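You operate a simulated robot arm through the tools that you are given. There is no shell and no other tool.

Carry out the task below with a simulated robot arm. There is one attempt and no reset: what you move stays moved.

TASK
Pour the pan into the white cup and switch off the warming plate.
Fine: the pan is on the plate, the cup in the drawer; stand it on the tank bench, drawer closed, pan back on the plate; no spill to speak of. Where these are worked on the way, their far stop is far enough and under half their travel is too little: drawer of the tank bench.
Where things are to end (x, y in the base frame): white cup within 60 mm of [700, -40].

It is judged by the outcome, as a careful person would: the job done as asked, and still so three seconds after it is handed in. It fails if anything else is knocked over, pushed out of place, dropped, spilled or broken.

THE ROBOT
A 6-joint arm with a three-finger gripper, fixed in place. Base frame: the origin is on the floor under the middle of its stand, x ahead of it, y to its left, z up. Lengths are in mm, angles in rad, forces in N, time in s.
With the tool pointing down near the work surface it reaches from about 840 to 940 mm from the base axis. Its first joint turns from -2.897 to 2.897 rad. Payload 4.89 kg.
The TCP is the grasp point between the finger pads, 30 mm short of the fingertips. In the tool frame z runs along the fingers and y along their closing line. The gripper opens to 164 mm; its body begins 125 mm behind the TCP.
Orientation is told as [roll, pitch, yaw] about the base's x, y, z axes, in that order, counted from this pose: with the fingers straight down and closing along the base's y, the tool's x points along the base's -x, its y along +y and its z along -z.

THE INTERFACE
- The arm moves only by the tool servo_tool. Its argument "motion" is text: rows parted by semicolons, each of 6 numbers parted by spaces: the shift along the tool's x, y, z in units of 150 mm (1.0 is 150 mm), then the turn, a rotation vector about the tool's x, y, z in units of 45 degrees (1.0 is 45 degrees). In form: tx ty tz wx wy wz; .... A call has 1 to 20 rows; each row is the pose to reach, as a shift and turn from the pose commanded when the call began, along the tool's axes at that moment. "grip" is the finger opening in mm, from 0 to 164, set as the call begins (left out, the last holds). A call with a number of a shift or a turn outside -1 to 1 is refused whole. A row lasts 0.2 s, in which the tool goes at most 50 mm and 0.15 rad; a call with a longer step from one row to the next is refused whole, and so is a gripper value outside its range. Where a pose cannot be reached the arm comes as near as it can. A force on the tool above 60 N (or 10 N above the force at the start of the call, whichever is more), or a blocked arm, ends the call early, and 0.2 s more pass. The fingers move at their own pace (about 108 mm/s each) and stop on an object; they squeeze with about 31 N. The grip force told is the motor's: it shows also when the fingers shut on nothing. Time passes only in rows, and 0.2 s behind the last, so rows that repeat a pose let the fingers close. The reply holds the time, the measured pose of the TCP, the force on the tool along the base axes, the opening and the grip force, in the units named above and with some noise, with the torque about the TCP (base axes, N m) and any sound that the robot's microphone picked up.
- Cameras (640 x 400 px; columns grow to the right, rows downward): "scene" is fixed at [50.6, 499.9, 1465.3]; the picture's right is [-0.49, -0.87, 0.00], its down [-0.42, 0.24, -0.88] and it looks along [0.76, -0.43, -0.48] (base axes); focal length 321 px, centre (320, 200). "wrist" rides on the gripper at [76, -2, -152] in the tool frame; the picture's right is [0.02, 1.00, 0.00], its down [-0.88, 0.02, -0.47] and it looks along [-0.47, 0.01, 0.88] (tool axes); focal length 247 px, centre (320, 200). There is no depth. A picture from a camera that has moved, and an enlarged one, comes with that camera's place and axes in the base frame and with its lens.
- capture(camera): a new picture of that camera. The clock stands still meanwhile.
- slide_trunk(by): moves the trunk up (or, below 0, down) by that many mm; the arm rides with it, the base frame stays. It gives what a move gives, with no picture.
- close_up(camera, box): a new picture of the part [left, top, right, bottom] of that camera's present view, enlarged. The clock stands still meanwhile.
- hand_in(): hands the job in; it is judged then, once.

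Places have to be worked out from the pictures, the camera data and where the tool is seen. Open the gripper and draw the arm clear of the work before you hand the job in, unless the task says otherwise.

The tools are called after "Request:" by a JSON object that holds its "op" and its "data". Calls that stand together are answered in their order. servo_tool: Moves the arm, as the interface text tells. Its arguments: {"type":"object","properties":{"motion":{"type":"string"},"grip":{"type":"number"}},"required":["motion"]} The other tools are called the same way: slide_trunk (by) moves the trunk up or down; capture (camera) takes a picture; close_up (camera, box) takes an enlarged picture of a part of a camera's view; hand_in () hands the job in.

At the start:

```text
t: 0.0
ee_pos: [579.3, 56.1, 1205.8]
tool_rot: [0.0, 0.001, 0.0]
contact_force: [0.0, -0.2, 0.7]
ft_torque: [0.0, 0.01, 0.0]
grip_width: 164.2
grip_force: 0.0
trunk travel left (down, up): [-175.0, 215.0]
```

scene: 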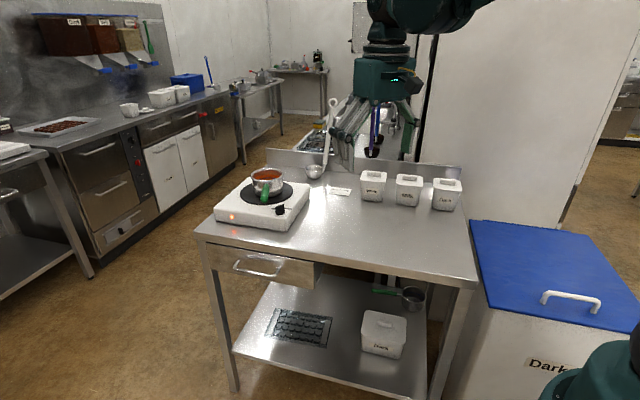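
wrist: 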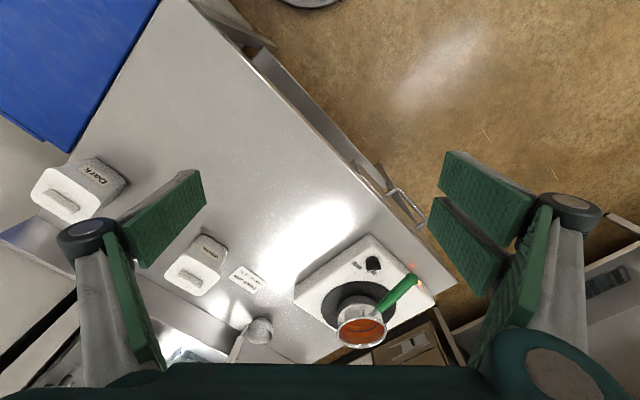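

I'll first look closer at the bench, the pan and plate, and the drawer from the scene camera.

Request:
{"op": "close_up", "data": {"camera": "scene", "box": [190, 150, 350, 250]}}

Request:
{"op": "close_up", "data": {"camera": "scene", "box": [190, 220, 350, 320]}}

Request:
{"op": "close_up", "data": {"camera": "wrist", "box": [280, 150, 480, 370]}}

```text
4.00 times, centred on (270, 200) of scene
camera zoom: at [50.6, 499.9, 1465.3], right [-0.49, -0.87, 0.0], down [-0.42, 0.24, -0.88], along [0.76, -0.43, -0.48], focal length 1283 px, centre (520, 200)
```

zoom: 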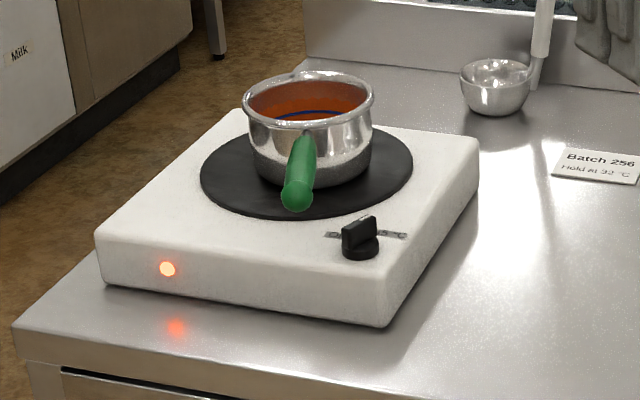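

```text
4.00 times, centred on (270, 270) of scene
camera zoom: at [50.6, 499.9, 1465.3], right [-0.49, -0.87, 0.0], down [-0.42, 0.24, -0.88], along [0.76, -0.43, -0.48], focal length 1283 px, centre (520, -80)
```

zoom: 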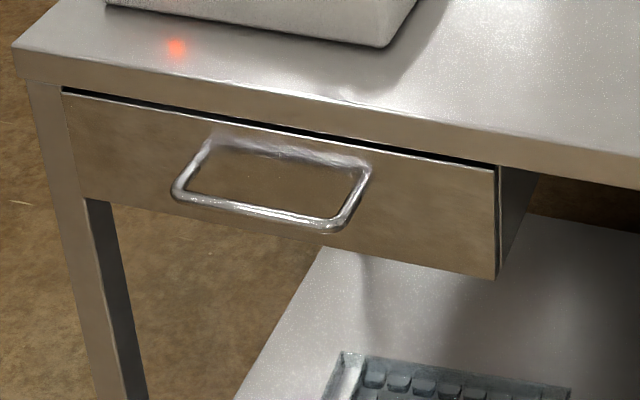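

```text
1.82 times, centred on (380, 260) of wrist
camera zoom: at [503.8, 53.2, 1358.4], right [-0.02, 1.0, 0.0], down [0.88, 0.02, 0.47], along [0.47, 0.01, -0.88], focal length 449 px, centre (211, 91)
```

zoom: 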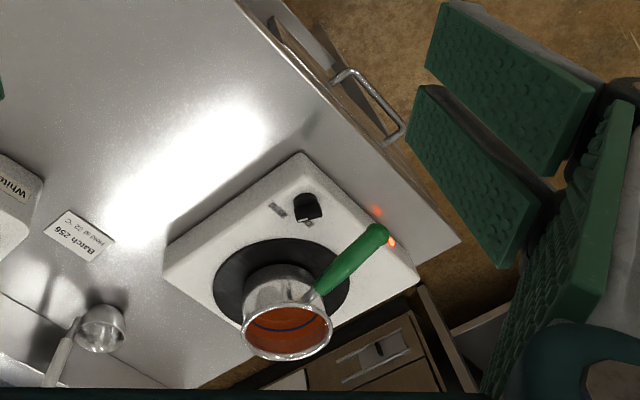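

The pan rim looks to be near (1025, 159, 1008) with its handle pointing back to about (852, 235, 1015); knob near (879, 178, 947), bench top about z 879. I'll look closer at the pan, knob, and drawer handle.

Request:
{"op": "close_up", "data": {"camera": "scene", "box": [244, 160, 308, 200]}}

Request:
{"op": "close_up", "data": {"camera": "scene", "box": [256, 194, 304, 224]}}

Request:
{"op": "close_up", "data": {"camera": "wrist", "box": [320, 150, 448, 230]}}

Request:
{"op": "close_up", "data": {"camera": "scene", "box": [300, 0, 460, 100]}}

Request:
{"op": "close_up", "data": {"camera": "scene", "box": [310, 80, 470, 220]}}

```text
10.00 times, centred on (276, 180) of scene
camera zoom: at [50.6, 499.9, 1465.3], right [-0.49, -0.87, 0.0], down [-0.42, 0.24, -0.88], along [0.76, -0.43, -0.48], focal length 3208 px, centre (760, 400)
```

zoom: 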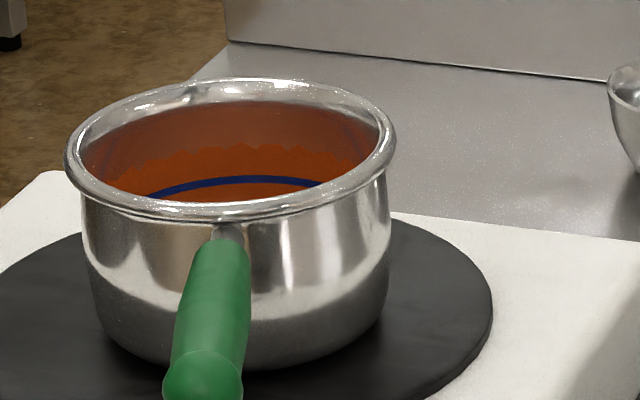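

```text
13.33 times, centred on (280, 209) of scene
camera zoom: at [50.6, 499.9, 1465.3], right [-0.49, -0.87, 0.0], down [-0.42, 0.24, -0.88], along [0.76, -0.43, -0.48], focal length 4277 px, centre (853, 80)
```

zoom: 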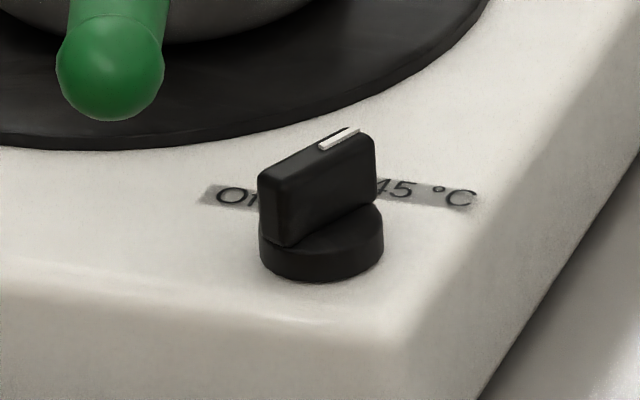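

```text
5.00 times, centred on (384, 190) of wrist
camera zoom: at [503.8, 53.2, 1358.4], right [-0.02, 1.0, 0.0], down [0.88, 0.02, 0.47], along [0.47, 0.01, -0.88], focal length 1235 px, centre (0, 250)
```

zoom: 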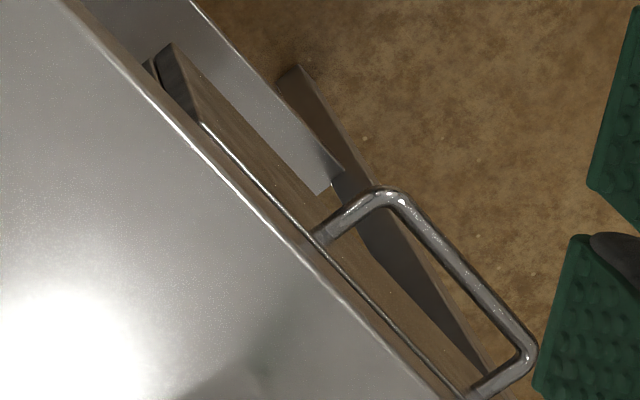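

```text
4.00 times, centred on (380, 50) of scene
camera zoom: at [50.6, 499.9, 1465.3], right [-0.49, -0.87, 0.0], down [-0.42, 0.24, -0.88], along [0.76, -0.43, -0.48], focal length 1283 px, centre (80, 800)
```

zoom: 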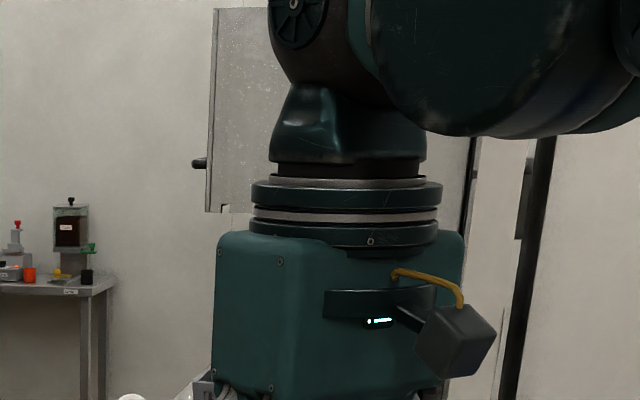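

```text
2.86 times, centred on (390, 150) of scene
camera zoom: at [50.6, 499.9, 1465.3], right [-0.49, -0.87, 0.0], down [-0.42, 0.24, -0.88], along [0.76, -0.43, -0.48], focal length 916 px, centre (120, 343)
```

zoom: 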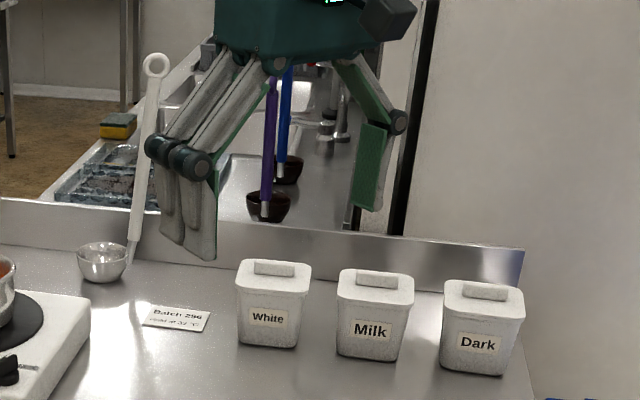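

The knob is labelled "Off … 45 °C" with its mark between them, and the drawer bar centre is near (816, 303, 788), running at about 45° in plan. I'll first go toward the front of the drawer with a 45° yaw.

Request:
{"op": "servo_tool", "data": {"motion": "-0.111 0.167 0.083 0 0 -0.167; -0.222 0.333 0.167 0 0 -0.333; -0.333 0.5 0.25 0 0 -0.5; -0.444 0.667 0.333 0 0 -0.667; -0.556 0.833 0.417 0 0 -0.833; -0.667 1.0 0.5 0 0 -1.0", "grip": 80}}

```text
t: 1.4
ee_pos: [679.9, 203.1, 1131.7]
tool_rot: [-0.003, 0.0, 0.787]
contact_force: [-1.5, -1.8, 1.4]
ft_torque: [0.16, -0.19, 0.01]
grip_width: 80.1
grip_force: 0.0
trunk travel left (down, up): [-175.0, 215.0]
```

The arm is at (680, 203, 1132) with yaw 45°. I'll look from the wrist at the drawer, plate and knob from here.

Request:
{"op": "capture", "data": {"camera": "wrist"}}

Request:
{"op": "capture", "data": {"camera": "scene"}}

```text
taken
camera wrist: at [628.1, 148.1, 1284.5], right [-0.72, 0.69, 0.0], down [0.61, 0.64, 0.47], along [0.33, 0.34, -0.88], focal length 247 px, centre (320, 200)
```

wrist: 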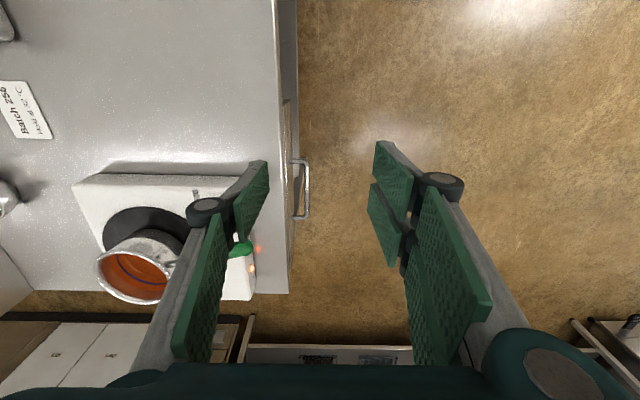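

```text
taken
```

scene: 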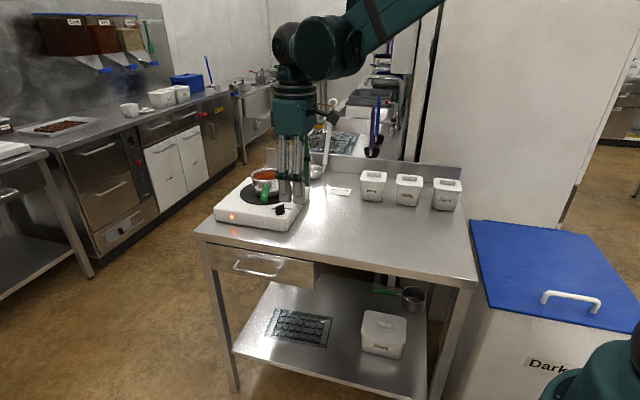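

The bar lies at about 45° with its centre near (818, 302, 788), roughly 36 mm off the bench edge. I'll move out in front of it, leaning the hand outward 30° to keep clear of the pan handle.

Request:
{"op": "servo_tool", "data": {"motion": "-0.165 0.07 0.145 0.111 0 0; -0.33 0.141 0.289 0.222 0 0; -0.495 0.212 0.433 0.333 0 0; -0.66 0.283 0.578 0.444 0 0; -0.825 0.353 0.722 0.556 0 0; -0.99 0.424 0.867 0.667 0 0; -0.99 0.424 0.867 0.667 0 0"}}

Request:
{"op": "capture", "data": {"camera": "wrist"}}

Request:
{"op": "capture", "data": {"camera": "scene"}}

```text
t: 3.0
ee_pos: [740.3, 355.3, 998.8]
tool_rot: [-0.526, -0.001, 0.787]
contact_force: [0.2, 1.3, -1.1]
ft_torque: [-0.03, 0.03, -0.1]
grip_width: 80.1
grip_force: 0.1
trunk travel left (down, up): [-175.0, 215.0]
```

```text
taken
camera wrist: at [633.5, 353.8, 1133.2], right [-0.63, 0.6, -0.5], down [0.44, 0.8, 0.4], along [0.64, 0.03, -0.77], focal length 247 px, centre (320, 200)
```

wrist: 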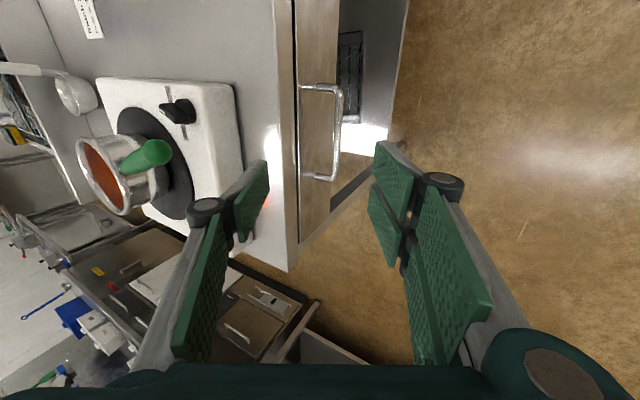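

```text
taken
```

scene: 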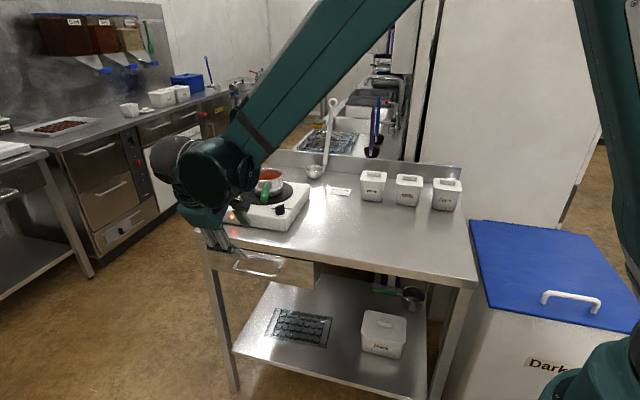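

The bar measures consistently at centre (817, 304, 788). I'll tilt further to 60° and descend to a point in front of the bar, with the opening narrowed.

Request:
{"op": "servo_tool", "data": {"motion": "-0.024 0.076 0.187 0.133 0 0; -0.048 0.152 0.373 0.267 0 0; -0.073 0.227 0.56 0.4 0 0; -0.097 0.303 0.747 0.533 0 0; -0.121 0.379 0.933 0.667 0 0; -0.121 0.379 0.933 0.667 0 0", "grip": 56}}

Request:
{"op": "capture", "data": {"camera": "wrist"}}

Request:
{"op": "capture", "data": {"camera": "scene"}}

```text
t: 4.4
ee_pos: [767.7, 353.1, 849.6]
tool_rot: [-1.049, 0.0, 0.785]
contact_force: [0.8, -1.3, -0.9]
ft_torque: [-0.01, 0.01, -0.02]
grip_width: 55.8
grip_force: 0.1
trunk travel left (down, up): [-175.0, 215.0]
```

```text
taken
camera wrist: at [621.4, 391.3, 928.1], right [-0.37, 0.34, -0.87], down [0.33, 0.92, 0.22], along [0.87, -0.2, -0.45], focal length 247 px, centre (320, 200)
```

wrist: 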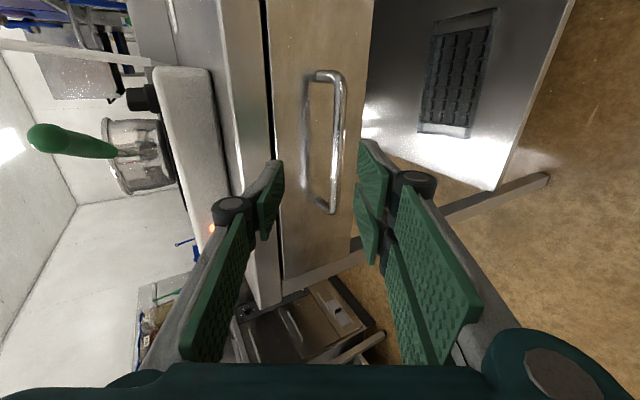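

```text
taken
```

scene: 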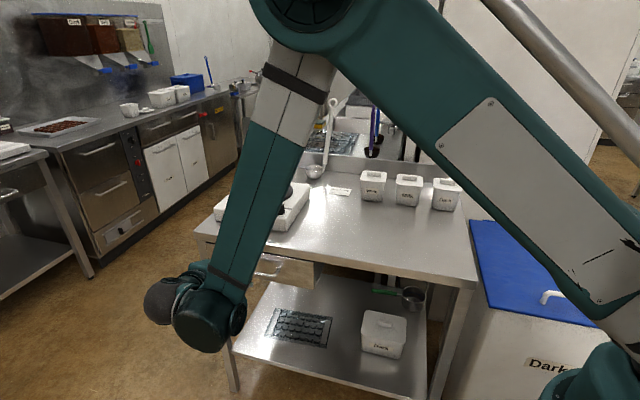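

The 60° tilt pose was reached cleanly and the bar sits between the finger lines. I'll narrow the opening to 40 and advance most of the way, then check.

Request:
{"op": "servo_tool", "data": {"motion": "0.005 0.07 0.15 0 0 0; 0.009 0.137 0.3 0 0 0; 0.009 0.137 0.3 0 0 0", "grip": 40}}

Request:
{"op": "capture", "data": {"camera": "wrist"}}

```text
t: 5.2
ee_pos: [786.3, 333.0, 808.8]
tool_rot: [-1.048, 0.0, 0.783]
contact_force: [0.1, -1.5, -0.3]
ft_torque: [0.01, -0.01, 0.04]
grip_width: 40.1
grip_force: 0.1
trunk travel left (down, up): [-175.0, 215.0]
```

```text
taken
camera wrist: at [640.0, 370.2, 887.0], right [-0.37, 0.34, -0.87], down [0.33, 0.92, 0.22], along [0.87, -0.2, -0.45], focal length 247 px, centre (320, 200)
```

wrist: 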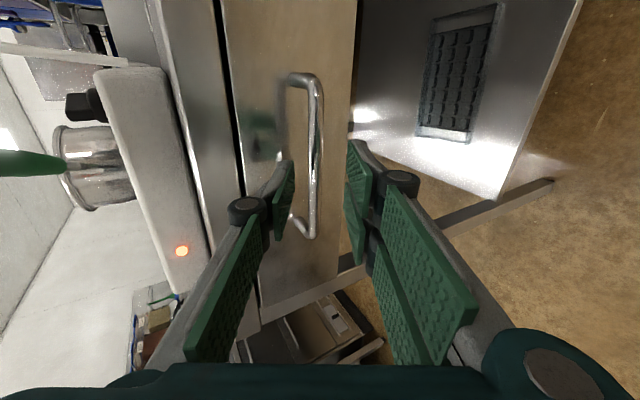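

The bar is between thumb and fingers and well centred along its length. I'll advance the last 30 mm and close.

Request:
{"op": "servo_tool", "data": {"motion": "0 0 0.1 0 0 0; 0 0 0.2 0 0 0; 0 0 0.2 0 0 0"}}

Request:
{"op": "capture", "data": {"camera": "wrist"}}

```text
t: 6.0
ee_pos: [803.7, 313.1, 794.7]
tool_rot: [-1.048, 0.0, 0.785]
contact_force: [-0.7, -0.9, 0.1]
ft_torque: [0.0, 0.0, 0.01]
grip_width: 39.9
grip_force: 0.0
trunk travel left (down, up): [-175.0, 215.0]
```

```text
taken
camera wrist: at [658.1, 351.0, 872.9], right [-0.37, 0.34, -0.87], down [0.33, 0.92, 0.22], along [0.87, -0.2, -0.45], focal length 247 px, centre (320, 200)
```

wrist: 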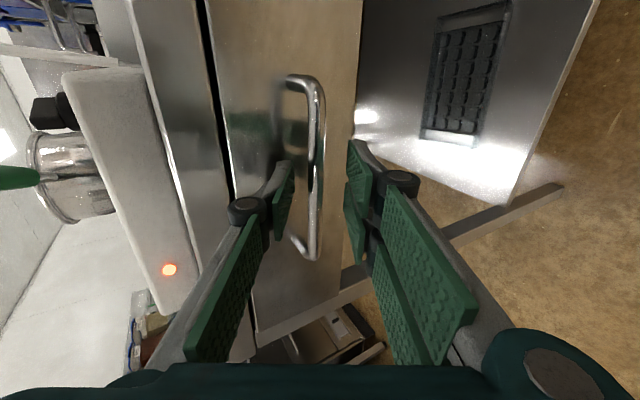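

No contact so far and the bar should be about 15 mm inside the fingertips. I'll close on it.

Request:
{"op": "servo_tool", "data": {"motion": "0 0 0 0 0 0; 0 0 0 0 0 0; 0 0 0 0 0 0", "grip": 0}}

Request:
{"op": "capture", "data": {"camera": "wrist"}}

```text
t: 6.8
ee_pos: [804.4, 312.5, 795.7]
tool_rot: [-1.052, -0.001, 0.784]
contact_force: [8.0, 6.3, 41.7]
ft_torque: [-0.23, -0.55, -0.55]
grip_width: 10.9
grip_force: 45.6
trunk travel left (down, up): [-175.0, 215.0]
```

```text
taken
camera wrist: at [657.5, 351.0, 874.7], right [-0.37, 0.34, -0.87], down [0.33, 0.92, 0.22], along [0.87, -0.2, -0.45], focal length 247 px, centre (320, 200)
```

wrist: 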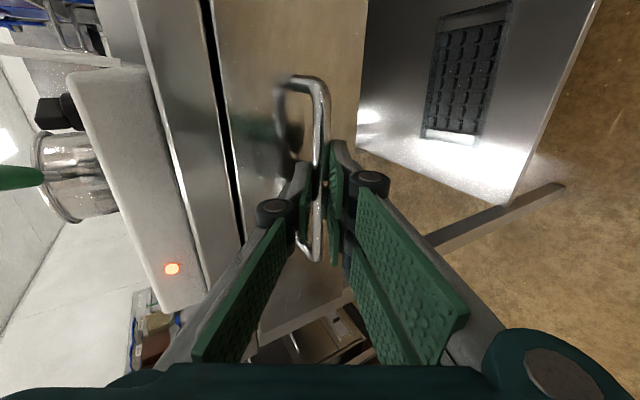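

The bar is gripped (10.9 mm) but the hand is being pushed up with 42 N, so the bar is slightly above the centre. I'll ease the hand by 3 mm toward the thumb side to relieve it.

Request:
{"op": "servo_tool", "data": {"motion": "0 -0.02 0 0 0 0; 0 -0.02 0 0 0 0"}}

```text
t: 7.4
ee_pos: [804.7, 311.5, 796.2]
tool_rot: [-1.048, -0.001, 0.785]
contact_force: [-2.8, -0.5, 5.4]
ft_torque: [0.64, -0.66, 0.48]
grip_width: 10.9
grip_force: 45.1
trunk travel left (down, up): [-175.0, 215.0]
```

Force is down to 5 N. Now I'll pull the drawer out along (-0.707, 0.707) by 100 mm.

Request:
{"op": "servo_tool", "data": {"motion": "0 0.067 -0.115 0 0 0; 0 0.133 -0.231 0 0 0; 0 0.2 -0.346 0 0 0; 0 0.267 -0.462 0 0 0; 0 0.333 -0.577 0 0 0; 0 0.333 -0.577 0 0 0"}}

Request:
{"op": "capture", "data": {"camera": "wrist"}}

Request:
{"op": "capture", "data": {"camera": "scene"}}

```text
t: 8.8
ee_pos: [736.7, 382.3, 797.4]
tool_rot: [-1.047, 0.0, 0.784]
contact_force: [-24.5, -23.3, -12.5]
ft_torque: [0.18, 0.05, -0.96]
grip_width: 10.9
grip_force: 45.0
trunk travel left (down, up): [-175.0, 215.0]
```

```text
taken
camera wrist: at [589.4, 421.8, 875.4], right [-0.37, 0.34, -0.87], down [0.33, 0.92, 0.22], along [0.87, -0.2, -0.45], focal length 247 px, centre (320, 200)
```

wrist: 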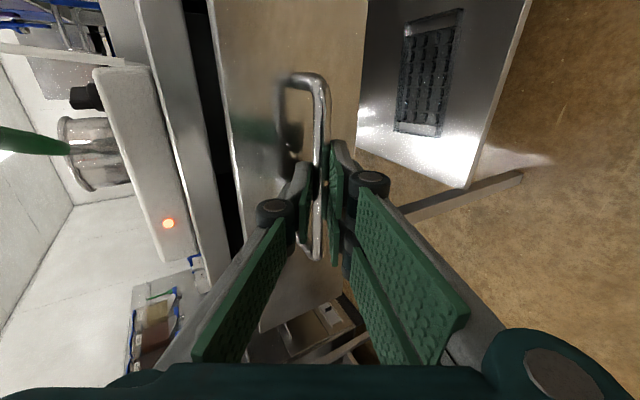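

```text
taken
```

scene: 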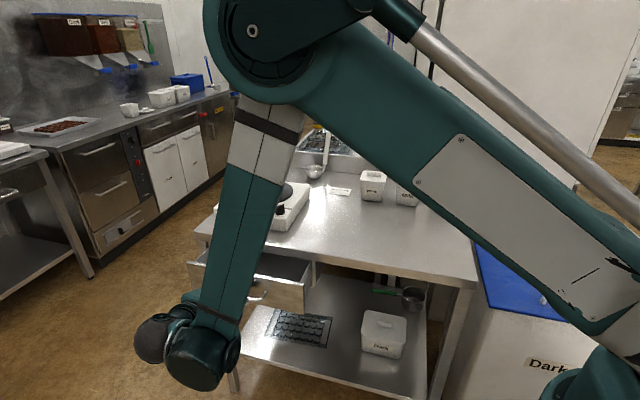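

The drawer is about 97 mm out with little pull force, but a ~34 N sideways force along -e shows a slight path mismatch. I'll shift 3 mm along the bar to relieve it and read again.

Request:
{"op": "servo_tool", "data": {"motion": "0.02 0 0 0 0 0; 0.02 0 0 0 0 0"}}

```text
t: 9.4
ee_pos: [736.4, 383.9, 798.0]
tool_rot: [-1.05, -0.002, 0.787]
contact_force: [20.1, 18.0, 1.9]
ft_torque: [0.72, -0.79, 0.23]
grip_width: 10.9
grip_force: 45.1
trunk travel left (down, up): [-175.0, 215.0]
```

That 3 mm swung the side force to +27 N, so the true line is about 1° off. I'll keep pulling another 120 mm with that small correction.

Request:
{"op": "servo_tool", "data": {"motion": "-0.005 0.067 -0.115 0 0 0; -0.003 0.133 -0.231 0 0 0; 0 0.2 -0.346 0 0 0; 0.001 0.267 -0.462 0 0 0; 0.003 0.333 -0.577 0 0 0; 0.005 0.4 -0.693 0 0 0; 0.005 0.4 -0.693 0 0 0"}}

Request:
{"op": "capture", "data": {"camera": "wrist"}}

Request:
{"op": "capture", "data": {"camera": "scene"}}

```text
t: 11.0
ee_pos: [648.6, 467.1, 796.2]
tool_rot: [-1.046, -0.001, 0.786]
contact_force: [22.4, 24.1, -2.6]
ft_torque: [0.6, -0.56, -0.02]
grip_width: 11.0
grip_force: 45.0
trunk travel left (down, up): [-175.0, 215.0]
```

```text
taken
camera wrist: at [501.9, 504.9, 875.3], right [-0.37, 0.34, -0.87], down [0.33, 0.92, 0.22], along [0.87, -0.2, -0.45], focal length 247 px, centre (320, 200)
```

wrist: 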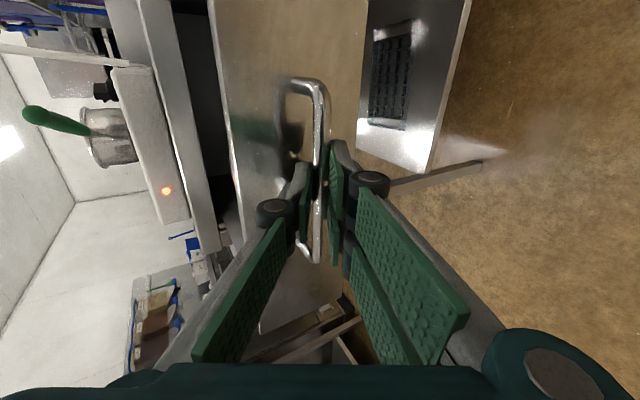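

```text
taken
```

scene: 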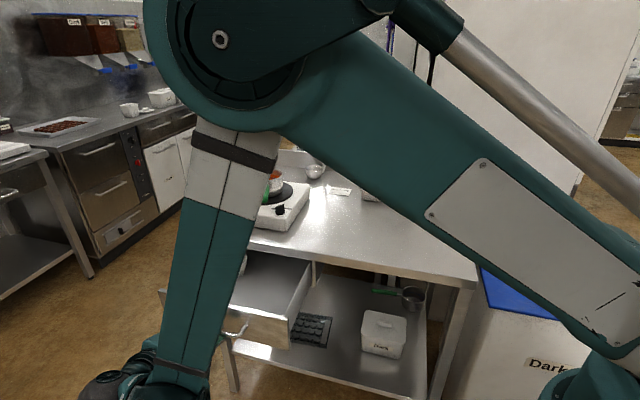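

The drawer is about 220 mm out and something white shows inside behind the arm. I'll relieve the side force and pull up to 80 mm more, watching for the stop.

Request:
{"op": "servo_tool", "data": {"motion": "-0.011 0.05 -0.087 0 0 0; -0.011 0.1 -0.173 0 0 0; -0.011 0.15 -0.26 0 0 0; -0.011 0.2 -0.346 0 0 0; -0.011 0.267 -0.462 0 0 0; -0.011 0.267 -0.462 0 0 0"}}

```text
t: 12.4
ee_pos: [592.4, 523.7, 796.9]
tool_rot: [-1.046, 0.002, 0.784]
contact_force: [-22.6, -20.8, -28.6]
ft_torque: [0.39, 0.1, -0.97]
grip_width: 11.2
grip_force: 44.5
trunk travel left (down, up): [-175.0, 215.0]
```

The drawer followed to about 300 mm with no end stop felt. I'll look at how it stands now.

Request:
{"op": "capture", "data": {"camera": "scene"}}

Request:
{"op": "capture", "data": {"camera": "wrist"}}

```text
taken
```

scene: 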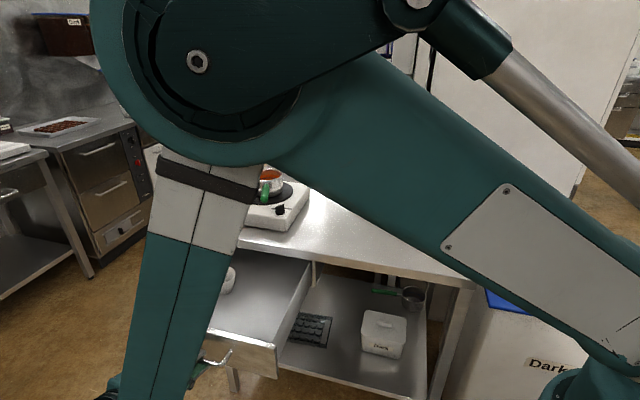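

```text
taken
camera wrist: at [446.0, 561.2, 875.5], right [-0.37, 0.34, -0.87], down [0.33, 0.92, 0.22], along [0.87, -0.2, -0.45], focal length 247 px, centre (320, 200)
```

wrist: 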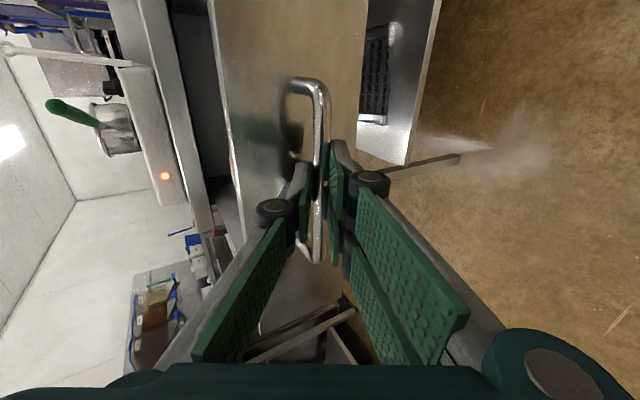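

The cup shows in the drawer's left back part. I'll pull a further 50 mm gently to find the stop.

Request:
{"op": "servo_tool", "data": {"motion": "0.01 0.033 -0.058 0 0 0; 0.01 0.067 -0.115 0 0 0; 0.01 0.1 -0.173 0 0 0; 0.01 0.133 -0.231 0 0 0; 0.01 0.167 -0.289 0 0 0; 0.01 0.167 -0.289 0 0 0"}}

```text
t: 13.8
ee_pos: [559.7, 554.9, 802.0]
tool_rot: [-1.053, -0.003, 0.782]
contact_force: [13.2, -11.0, 13.0]
ft_torque: [-0.47, 0.03, -0.74]
grip_width: 11.5
grip_force: 45.3
trunk travel left (down, up): [-175.0, 215.0]
stopped in row 6: the force on the tool passed its limit at 65 N (the readings are from after the stop); the commanded pose is now the measured one
```

The far stop was reached at about 345 mm out. I'll open the fingers and back off along the tool axis.

Request:
{"op": "servo_tool", "data": {"motion": "0 0 0 0 0 0; 0 0 0 0 0 0; 0 0 -0.15 0 0 0; 0 0 -0.35 0 0 0; 0 0 -0.6 0 0 0; 0 0 -0.6 0 0 0", "grip": 50}}

Request:
{"op": "capture", "data": {"camera": "wrist"}}

Request:
{"op": "capture", "data": {"camera": "scene"}}

```text
t: 15.2
ee_pos: [503.1, 610.0, 844.9]
tool_rot: [-1.052, -0.002, 0.784]
contact_force: [0.3, -0.2, -0.2]
ft_torque: [0.0, 0.02, -0.06]
grip_width: 50.0
grip_force: 0.1
trunk travel left (down, up): [-175.0, 215.0]
```

```text
taken
camera wrist: at [356.6, 649.2, 921.9], right [-0.36, 0.34, -0.87], down [0.33, 0.92, 0.22], along [0.87, -0.2, -0.44], focal length 247 px, centre (320, 200)
```

wrist: 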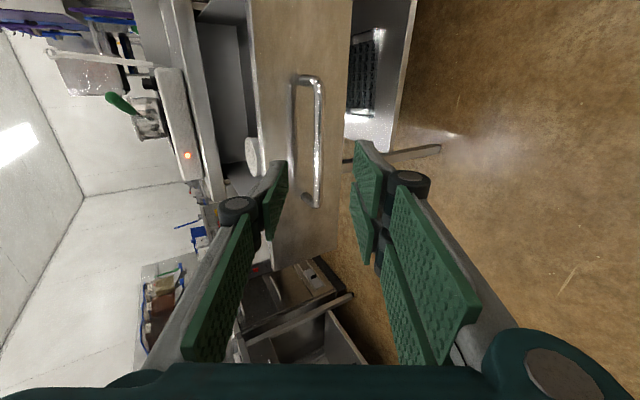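

```text
taken
```

scene: 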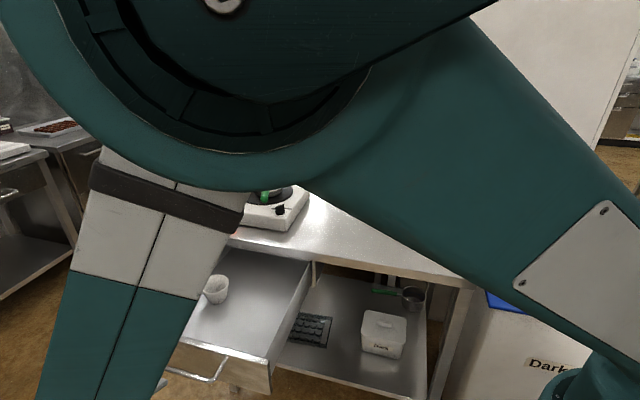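

Released and clear; the white cup is visible in the drawer's left side. I'll rise and bring the tool back toward vertical to look down into the drawer.

Request:
{"op": "servo_tool", "data": {"motion": "0 -0.144 -0.083 -0.167 0 0; 0 -0.289 -0.167 -0.333 0 0; 0 -0.433 -0.25 -0.5 0 0; 0 -0.577 -0.333 -0.667 0 0; 0 -0.722 -0.417 -0.833 0 0; 0 -0.866 -0.5 -1 0 0; 0 -0.866 -0.5 -1 0 0"}}

Request:
{"op": "capture", "data": {"camera": "wrist"}}

Request:
{"op": "capture", "data": {"camera": "scene"}}

```text
t: 16.8
ee_pos: [502.0, 611.9, 995.5]
tool_rot: [-0.267, -0.003, 0.783]
contact_force: [-0.9, 0.1, -0.4]
ft_torque: [0.06, 0.02, -0.04]
grip_width: 50.2
grip_force: 0.0
trunk travel left (down, up): [-175.0, 215.0]
```

```text
taken
camera wrist: at [421.4, 584.1, 1143.3], right [-0.7, 0.67, -0.26], down [0.52, 0.72, 0.45], along [0.49, 0.18, -0.85], focal length 247 px, centre (320, 200)
```

wrist: 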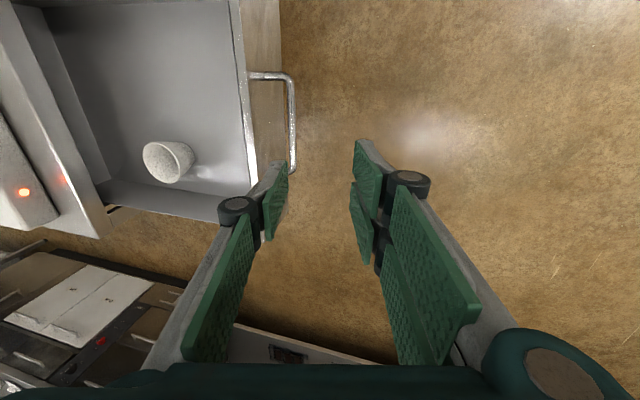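

```text
taken
```

scene: 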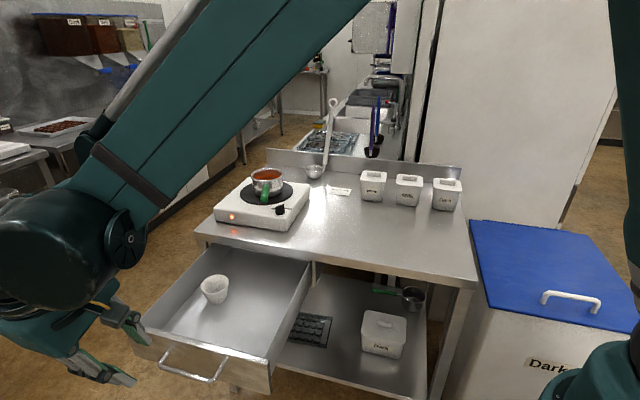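

The open drawer holds only the white cup. I'll close up on it from both cameras to see which way up it stands and where.

Request:
{"op": "close_up", "data": {"camera": "wrist", "box": [110, 110, 238, 210]}}

Request:
{"op": "close_up", "data": {"camera": "scene", "box": [180, 255, 260, 315]}}

Request:
{"op": "close_up", "data": {"camera": "scene", "box": [130, 230, 330, 400]}}

```text
4.00 times, centred on (174, 160) of wrist
camera zoom: at [421.4, 584.1, 1143.3], right [-0.7, 0.67, -0.26], down [0.52, 0.72, 0.45], along [0.49, 0.18, -0.85], focal length 988 px, centre (904, 360)
```

zoom: 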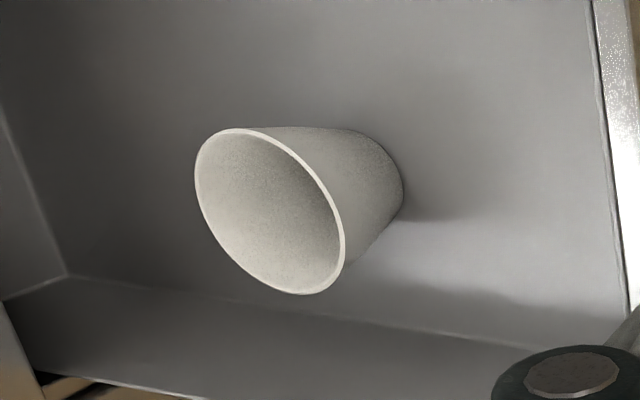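

```text
6.67 times, centred on (220, 285) of scene
camera zoom: at [50.6, 499.9, 1465.3], right [-0.49, -0.87, 0.0], down [-0.42, 0.24, -0.88], along [0.76, -0.43, -0.48], focal length 2139 px, centre (987, -367)
```

zoom: 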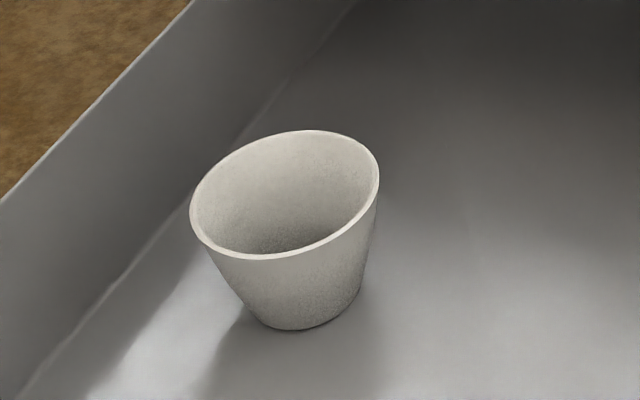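

```text
2.35 times, centred on (230, 315) of scene
camera zoom: at [50.6, 499.9, 1465.3], right [-0.49, -0.87, 0.0], down [-0.42, 0.24, -0.88], along [0.76, -0.43, -0.48], focal length 755 px, centre (532, -71)
```

zoom: 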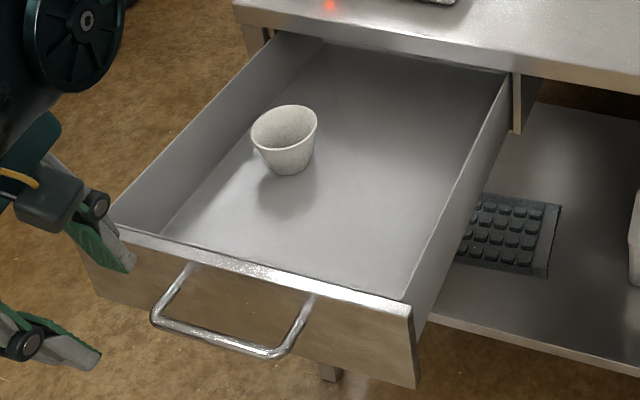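

The cup stands upright, rim centre about (805, 424, 806), rim about 82 mm wide and 65 mm tall. I'll bring the tool vertical and move over the drawer toward it.

Request:
{"op": "servo_tool", "data": {"motion": "-0.067 -0.25 0.1 -0.085 0 0; -0.133 -0.5 0.2 -0.17 0 0; -0.2 -0.75 0.3 -0.255 0 0; -0.267 -1.0 0.4 -0.34 0 0; -0.267 -1.0 0.4 -0.34 0 0", "grip": 120}}

```text
t: 18.0
ee_pos: [645.8, 527.2, 973.8]
tool_rot: [0.001, 0.0, 0.784]
contact_force: [0.1, 0.1, -0.2]
ft_torque: [0.0, 0.05, 0.0]
grip_width: 120.0
grip_force: 0.0
trunk travel left (down, up): [-175.0, 215.0]
```

Tool is now vertical at (646, 527, 974). I'll continue most of the way above the cup and take a wrist picture to refine.

Request:
{"op": "servo_tool", "data": {"motion": "-0.065 -0.28 0.05 0 0 0; -0.13 -0.56 0.1 0 0 0; -0.19 -0.86 0.15 0 0 0; -0.19 -0.86 0.15 0 0 0"}}

Request:
{"op": "capture", "data": {"camera": "wrist"}}

Request:
{"op": "capture", "data": {"camera": "scene"}}

```text
t: 19.0
ee_pos: [756.9, 456.7, 951.5]
tool_rot: [0.001, -0.002, 0.784]
contact_force: [0.4, 0.6, 0.2]
ft_torque: [-0.02, 0.06, -0.02]
grip_width: 119.9
grip_force: 0.0
trunk travel left (down, up): [-175.0, 215.0]
```

```text
taken
camera wrist: at [704.4, 400.7, 1104.4], right [-0.72, 0.69, 0.0], down [0.61, 0.63, 0.47], along [0.33, 0.34, -0.88], focal length 247 px, centre (320, 200)
```

wrist: 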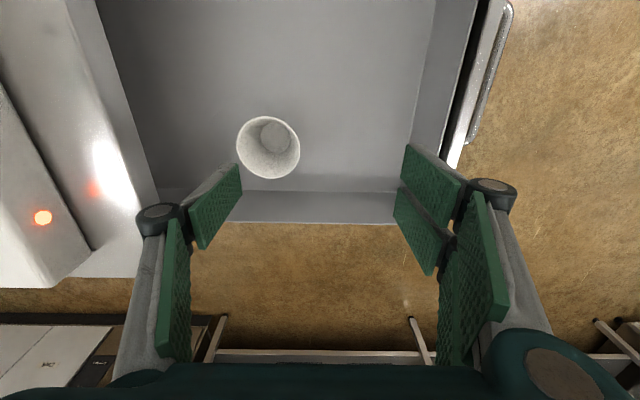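

```text
taken
```

scene: 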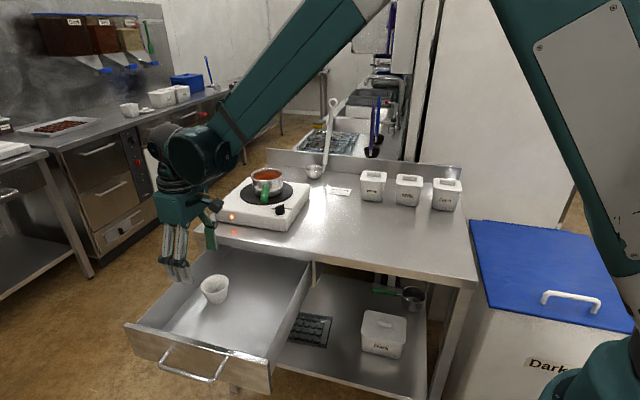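

From the wrist view the cup centre works out at about (809, 419). I'll move over it with the opening at 108 and stop above the rim to verify.

Request:
{"op": "servo_tool", "data": {"motion": "-0.02 -0.14 0.2 0 0 0; -0.04 -0.28 0.4 0 0 0; -0.061 -0.425 0.607 0 0 0; -0.061 -0.425 0.607 0 0 0", "grip": 108}}

Request:
{"op": "capture", "data": {"camera": "wrist"}}

Request:
{"op": "capture", "data": {"camera": "scene"}}

```text
t: 20.0
ee_pos: [808.0, 416.6, 862.1]
tool_rot: [-0.002, -0.002, 0.783]
contact_force: [0.4, -0.8, -0.6]
ft_torque: [-0.04, 0.01, -0.01]
grip_width: 108.0
grip_force: 0.1
trunk travel left (down, up): [-175.0, 215.0]
```

```text
taken
camera wrist: at [755.7, 361.3, 1015.9], right [-0.72, 0.69, 0.0], down [0.61, 0.63, 0.47], along [0.33, 0.34, -0.88], focal length 247 px, centre (320, 200)
```

wrist: 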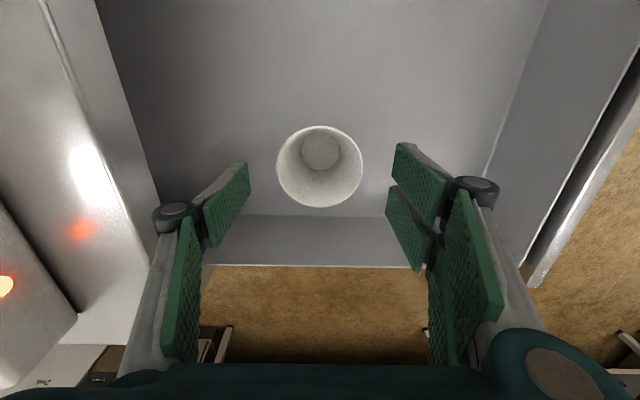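

```text
taken
```

scene: 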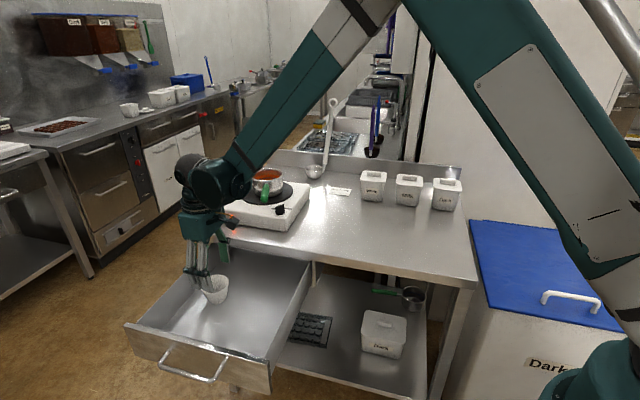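

The cup appears exactly under the tool axis. I'll descend 64 mm so the pads straddle the rim, then check.

Request:
{"op": "servo_tool", "data": {"motion": "0 0 0.14 0 0 0; 0 0 0.28 0 0 0; 0 0 0.427 0 0 0; 0 0 0.427 0 0 0"}}

Request:
{"op": "capture", "data": {"camera": "wrist"}}

```text
t: 21.0
ee_pos: [807.5, 416.7, 798.2]
tool_rot: [0.0, -0.001, 0.784]
contact_force: [0.1, 0.4, -0.1]
ft_torque: [-0.02, -0.01, 0.02]
grip_width: 108.1
grip_force: 0.0
trunk travel left (down, up): [-175.0, 215.0]
```

```text
taken
camera wrist: at [754.6, 361.6, 951.4], right [-0.72, 0.69, 0.0], down [0.61, 0.63, 0.47], along [0.33, 0.34, -0.88], focal length 247 px, centre (320, 200)
```

wrist: 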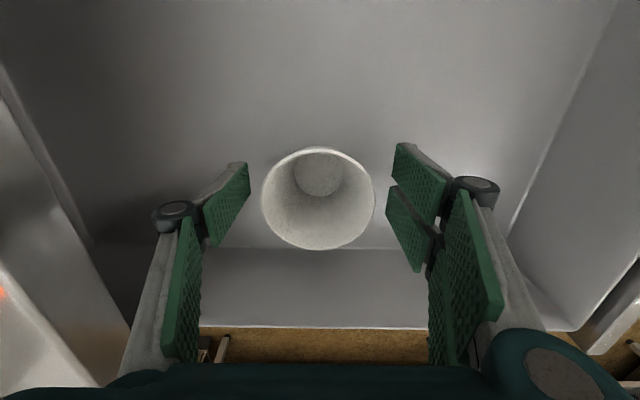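

The rim is centred between the pads at z about 806. I'll close on the cup.

Request:
{"op": "servo_tool", "data": {"motion": "0 0 0 0 0 0; 0 0 0 0 0 0; 0 0 0 0 0 0", "grip": 40}}

Request:
{"op": "capture", "data": {"camera": "wrist"}}

```text
t: 21.8
ee_pos: [807.4, 417.3, 798.6]
tool_rot: [0.0, -0.002, 0.784]
contact_force: [0.4, -0.5, 0.4]
ft_torque: [0.04, 0.02, 0.02]
grip_width: 76.8
grip_force: 31.1
trunk travel left (down, up): [-175.0, 215.0]
```

```text
taken
camera wrist: at [754.6, 361.5, 951.7], right [-0.72, 0.69, 0.0], down [0.61, 0.63, 0.47], along [0.33, 0.34, -0.88], focal length 247 px, centre (320, 200)
```

wrist: 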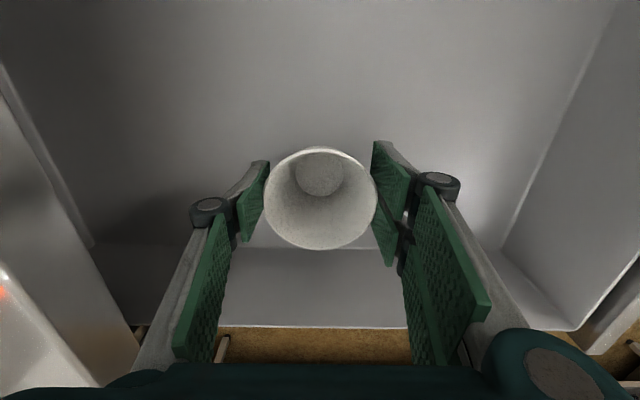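

The cup is held at 76.8 mm with 31 N. I'll lift it straight up 130 mm slowly.

Request:
{"op": "servo_tool", "data": {"motion": "0 0 -0.07 0 0 0; 0 0 -0.18 0 0 0; 0 0 -0.32 0 0 0; 0 0 -0.48 0 0 0; 0 0 -0.66 0 0 0; 0 0 -0.86 0 0 0; 0 0 -0.86 0 0 0"}}

Request:
{"op": "capture", "data": {"camera": "wrist"}}

Request:
{"op": "capture", "data": {"camera": "scene"}}

```text
t: 23.4
ee_pos: [807.3, 416.0, 929.2]
tool_rot: [-0.001, -0.002, 0.784]
contact_force: [0.9, -0.2, 0.2]
ft_torque: [0.01, 0.01, 0.02]
grip_width: 76.9
grip_force: 30.6
trunk travel left (down, up): [-175.0, 215.0]
```

```text
taken
camera wrist: at [754.3, 360.5, 1082.8], right [-0.72, 0.69, 0.0], down [0.61, 0.63, 0.47], along [0.33, 0.34, -0.88], focal length 247 px, centre (320, 200)
```

wrist: 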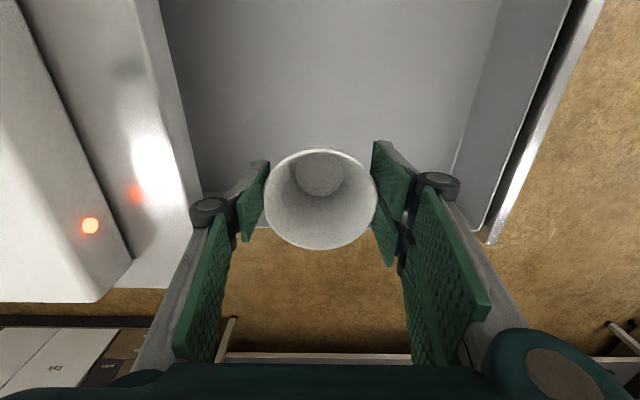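

```text
taken
```

scene: 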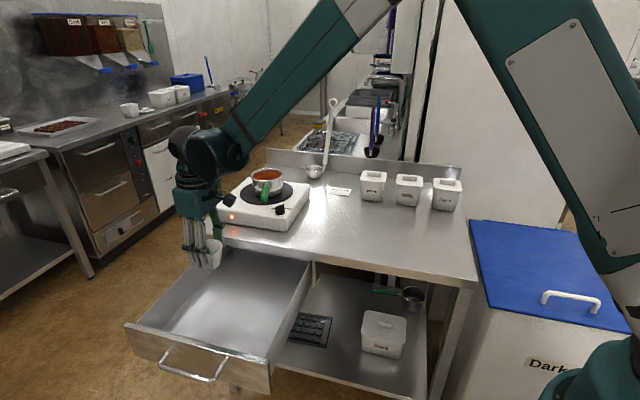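

The cup is lifted free and steady. I'll raise it another 150 mm so it will clear the pan on the way to its spot.

Request:
{"op": "servo_tool", "data": {"motion": "0.08 0 -0.2 0 0 0; 0.16 0 -0.4 0 0 0; 0.24 0 -0.6 0 0 0; 0.32 0 -0.8 0 0 0; 0.4 0 -1.0 0 0 0; 0.4 0 -1.0 0 0 0"}}

```text
t: 24.8
ee_pos: [765.1, 374.0, 1077.7]
tool_rot: [0.001, -0.002, 0.784]
contact_force: [0.2, -0.9, 0.0]
ft_torque: [0.03, -0.07, -0.02]
grip_width: 76.7
grip_force: 30.8
trunk travel left (down, up): [-175.0, 215.0]
```

Height is fine at 1078. Next I'll carry it toward the right over the bench in steps, rising to about 1130 first.

Request:
{"op": "servo_tool", "data": {"motion": "0.19 -0.1 -0.15 0 0 0; 0.38 -0.24 -0.28 0 0 0; 0.57 -0.39 -0.35 0 0 0; 0.76 -0.55 -0.35 0 0 0; 0.76 -0.55 -0.35 0 0 0"}}

Request:
{"op": "servo_tool", "data": {"motion": "0.19 -0.14 0 0 0 0; 0.38 -0.28 0 0 0 0; 0.57 -0.41 0 0 0 0; 0.75 -0.55 0 0 0 0; 0.75 -0.55 0 0 0 0"}}

Request:
{"op": "capture", "data": {"camera": "scene"}}

```text
t: 26.0
ee_pos: [743.1, 234.6, 1129.4]
tool_rot: [0.0, -0.002, 0.783]
contact_force: [0.4, -0.5, -0.2]
ft_torque: [0.07, -0.04, 0.01]
grip_width: 76.8
grip_force: 30.7
trunk travel left (down, up): [-175.0, 215.0]
```

```text
t: 27.2
ee_pos: [720.6, 99.8, 1130.7]
tool_rot: [0.002, -0.001, 0.784]
contact_force: [-0.3, 0.0, -0.8]
ft_torque: [0.09, -0.01, -0.04]
grip_width: 76.6
grip_force: 30.9
trunk travel left (down, up): [-175.0, 215.0]
```

```text
taken
```

scene: 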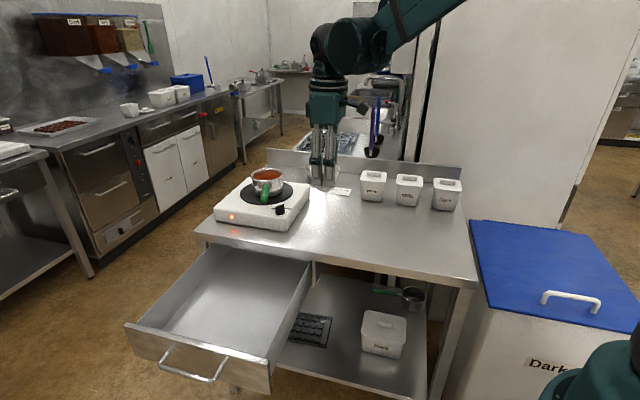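

At (721, 100, 1131). I'll move above the placing spot around (722, -35), then lower the trunk to bring the arm into a comfortable range.

Request:
{"op": "servo_tool", "data": {"motion": "0.16 -0.16 0 0 0 0; 0.315 -0.32 0 0 0 0; 0.47 -0.48 0 0 0 0; 0.629 -0.642 0 0 0 0; 0.629 -0.642 0 0 0 0"}}

Request:
{"op": "capture", "data": {"camera": "wrist"}}

```text
t: 28.4
ee_pos: [724.0, -38.1, 1129.5]
tool_rot: [0.0, -0.003, 0.784]
contact_force: [-0.2, -0.8, 0.4]
ft_torque: [0.04, 0.01, -0.01]
grip_width: 76.9
grip_force: 31.5
trunk travel left (down, up): [-175.0, 215.0]
```

```text
taken
camera wrist: at [670.2, -93.2, 1281.9], right [-0.72, 0.69, 0.0], down [0.61, 0.63, 0.47], along [0.33, 0.34, -0.88], focal length 247 px, centre (320, 200)
```

wrist: 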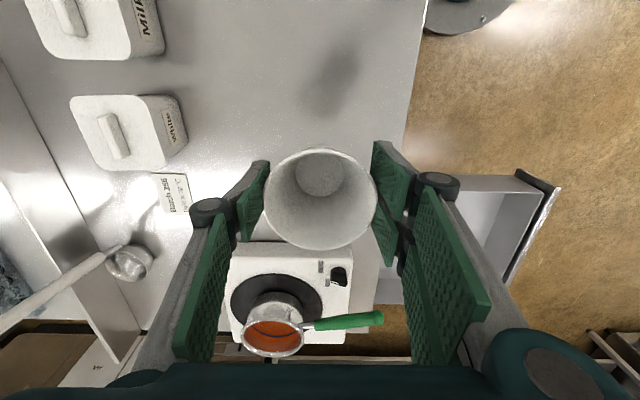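

The spot below is free bench. I'll lower the trunk 165 mm, which lowers the cup straight down to about 20 mm above the bench.

Request:
{"op": "slide_trunk", "data": {"by": -150}}

Request:
{"op": "capture", "data": {"camera": "scene"}}

Request:
{"op": "capture", "data": {"camera": "wrist"}}

```text
t: 30.2
ee_pos: [723.7, -35.9, 978.7]
tool_rot: [0.0, -0.001, 0.782]
contact_force: [-0.4, -0.7, 0.1]
ft_torque: [0.0, -0.04, -0.01]
grip_width: 77.1
grip_force: 30.8
trunk travel left (down, up): [-25.0, 365.0]
```

```text
taken
```

scene: 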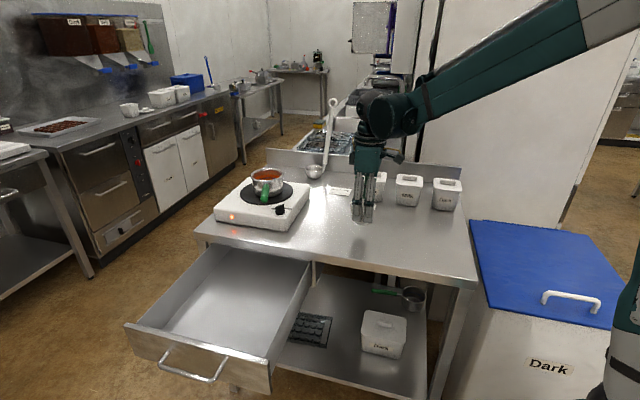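

```text
taken
camera wrist: at [670.1, -92.7, 1132.1], right [-0.72, 0.69, 0.0], down [0.61, 0.63, 0.47], along [0.33, 0.34, -0.88], focal length 247 px, centre (320, 200)
```

wrist: 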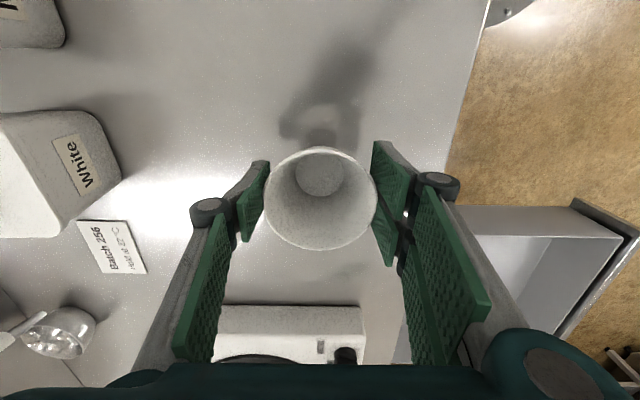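

The cup's base should be about 40 mm above the bench. I'll go down 33 mm, then feel for contact in small steps.

Request:
{"op": "servo_tool", "data": {"motion": "0 0 0.08 0 0 0; 0 0 0.16 0 0 0; 0 0 0.22 0 0 0; 0 0 0.22 0 0 0"}}

Request:
{"op": "servo_tool", "data": {"motion": "0 0 0.013 0 0 0; 0 0 0.027 0 0 0; 0 0 0.027 0 0 0"}}

```text
t: 31.2
ee_pos: [723.4, -36.6, 946.1]
tool_rot: [0.001, -0.003, 0.784]
contact_force: [0.8, -0.3, 0.3]
ft_torque: [-0.03, -0.03, 0.03]
grip_width: 76.8
grip_force: 30.6
trunk travel left (down, up): [-25.0, 365.0]
```

```text
t: 32.0
ee_pos: [723.3, -35.7, 941.0]
tool_rot: [-0.001, -0.002, 0.785]
contact_force: [0.9, 0.2, -0.8]
ft_torque: [-0.03, -0.02, 0.0]
grip_width: 76.7
grip_force: 31.3
trunk travel left (down, up): [-25.0, 365.0]
```

No contact yet at 941. I'll continue in 2 mm steps.

Request:
{"op": "servo_tool", "data": {"motion": "0 0 0.013 0 0 0; 0 0 0.02 0 0 0; 0 0 0.02 0 0 0"}}

Request:
{"op": "servo_tool", "data": {"motion": "0 0 0.013 0 0 0; 0 0 0.013 0 0 0"}}

Request:
{"op": "close_up", "data": {"camera": "scene", "box": [330, 180, 394, 240]}}

```text
t: 32.8
ee_pos: [724.1, -37.0, 938.2]
tool_rot: [0.001, -0.001, 0.785]
contact_force: [0.0, -0.6, 0.5]
ft_torque: [0.0, 0.0, 0.01]
grip_width: 77.1
grip_force: 30.6
trunk travel left (down, up): [-25.0, 365.0]
```

```text
t: 33.4
ee_pos: [723.5, -35.7, 937.1]
tool_rot: [0.001, -0.001, 0.785]
contact_force: [0.2, -0.6, 0.5]
ft_torque: [0.0, 0.04, 0.0]
grip_width: 77.0
grip_force: 31.5
trunk travel left (down, up): [-25.0, 365.0]
```

```text
6.67 times, centred on (362, 210) of scene
camera zoom: at [50.6, 499.9, 1465.3], right [-0.49, -0.87, 0.0], down [-0.42, 0.24, -0.88], along [0.76, -0.43, -0.48], focal length 2139 px, centre (40, 133)
```

zoom: 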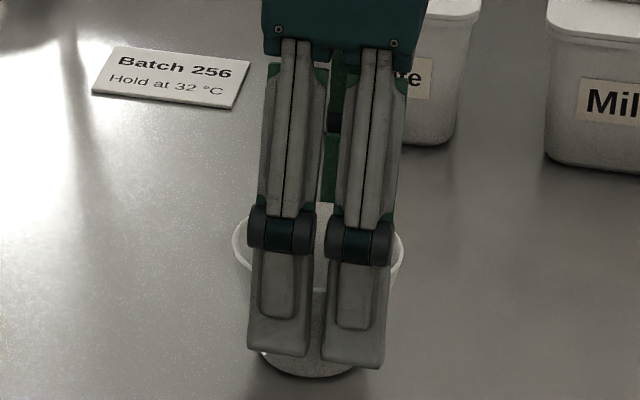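

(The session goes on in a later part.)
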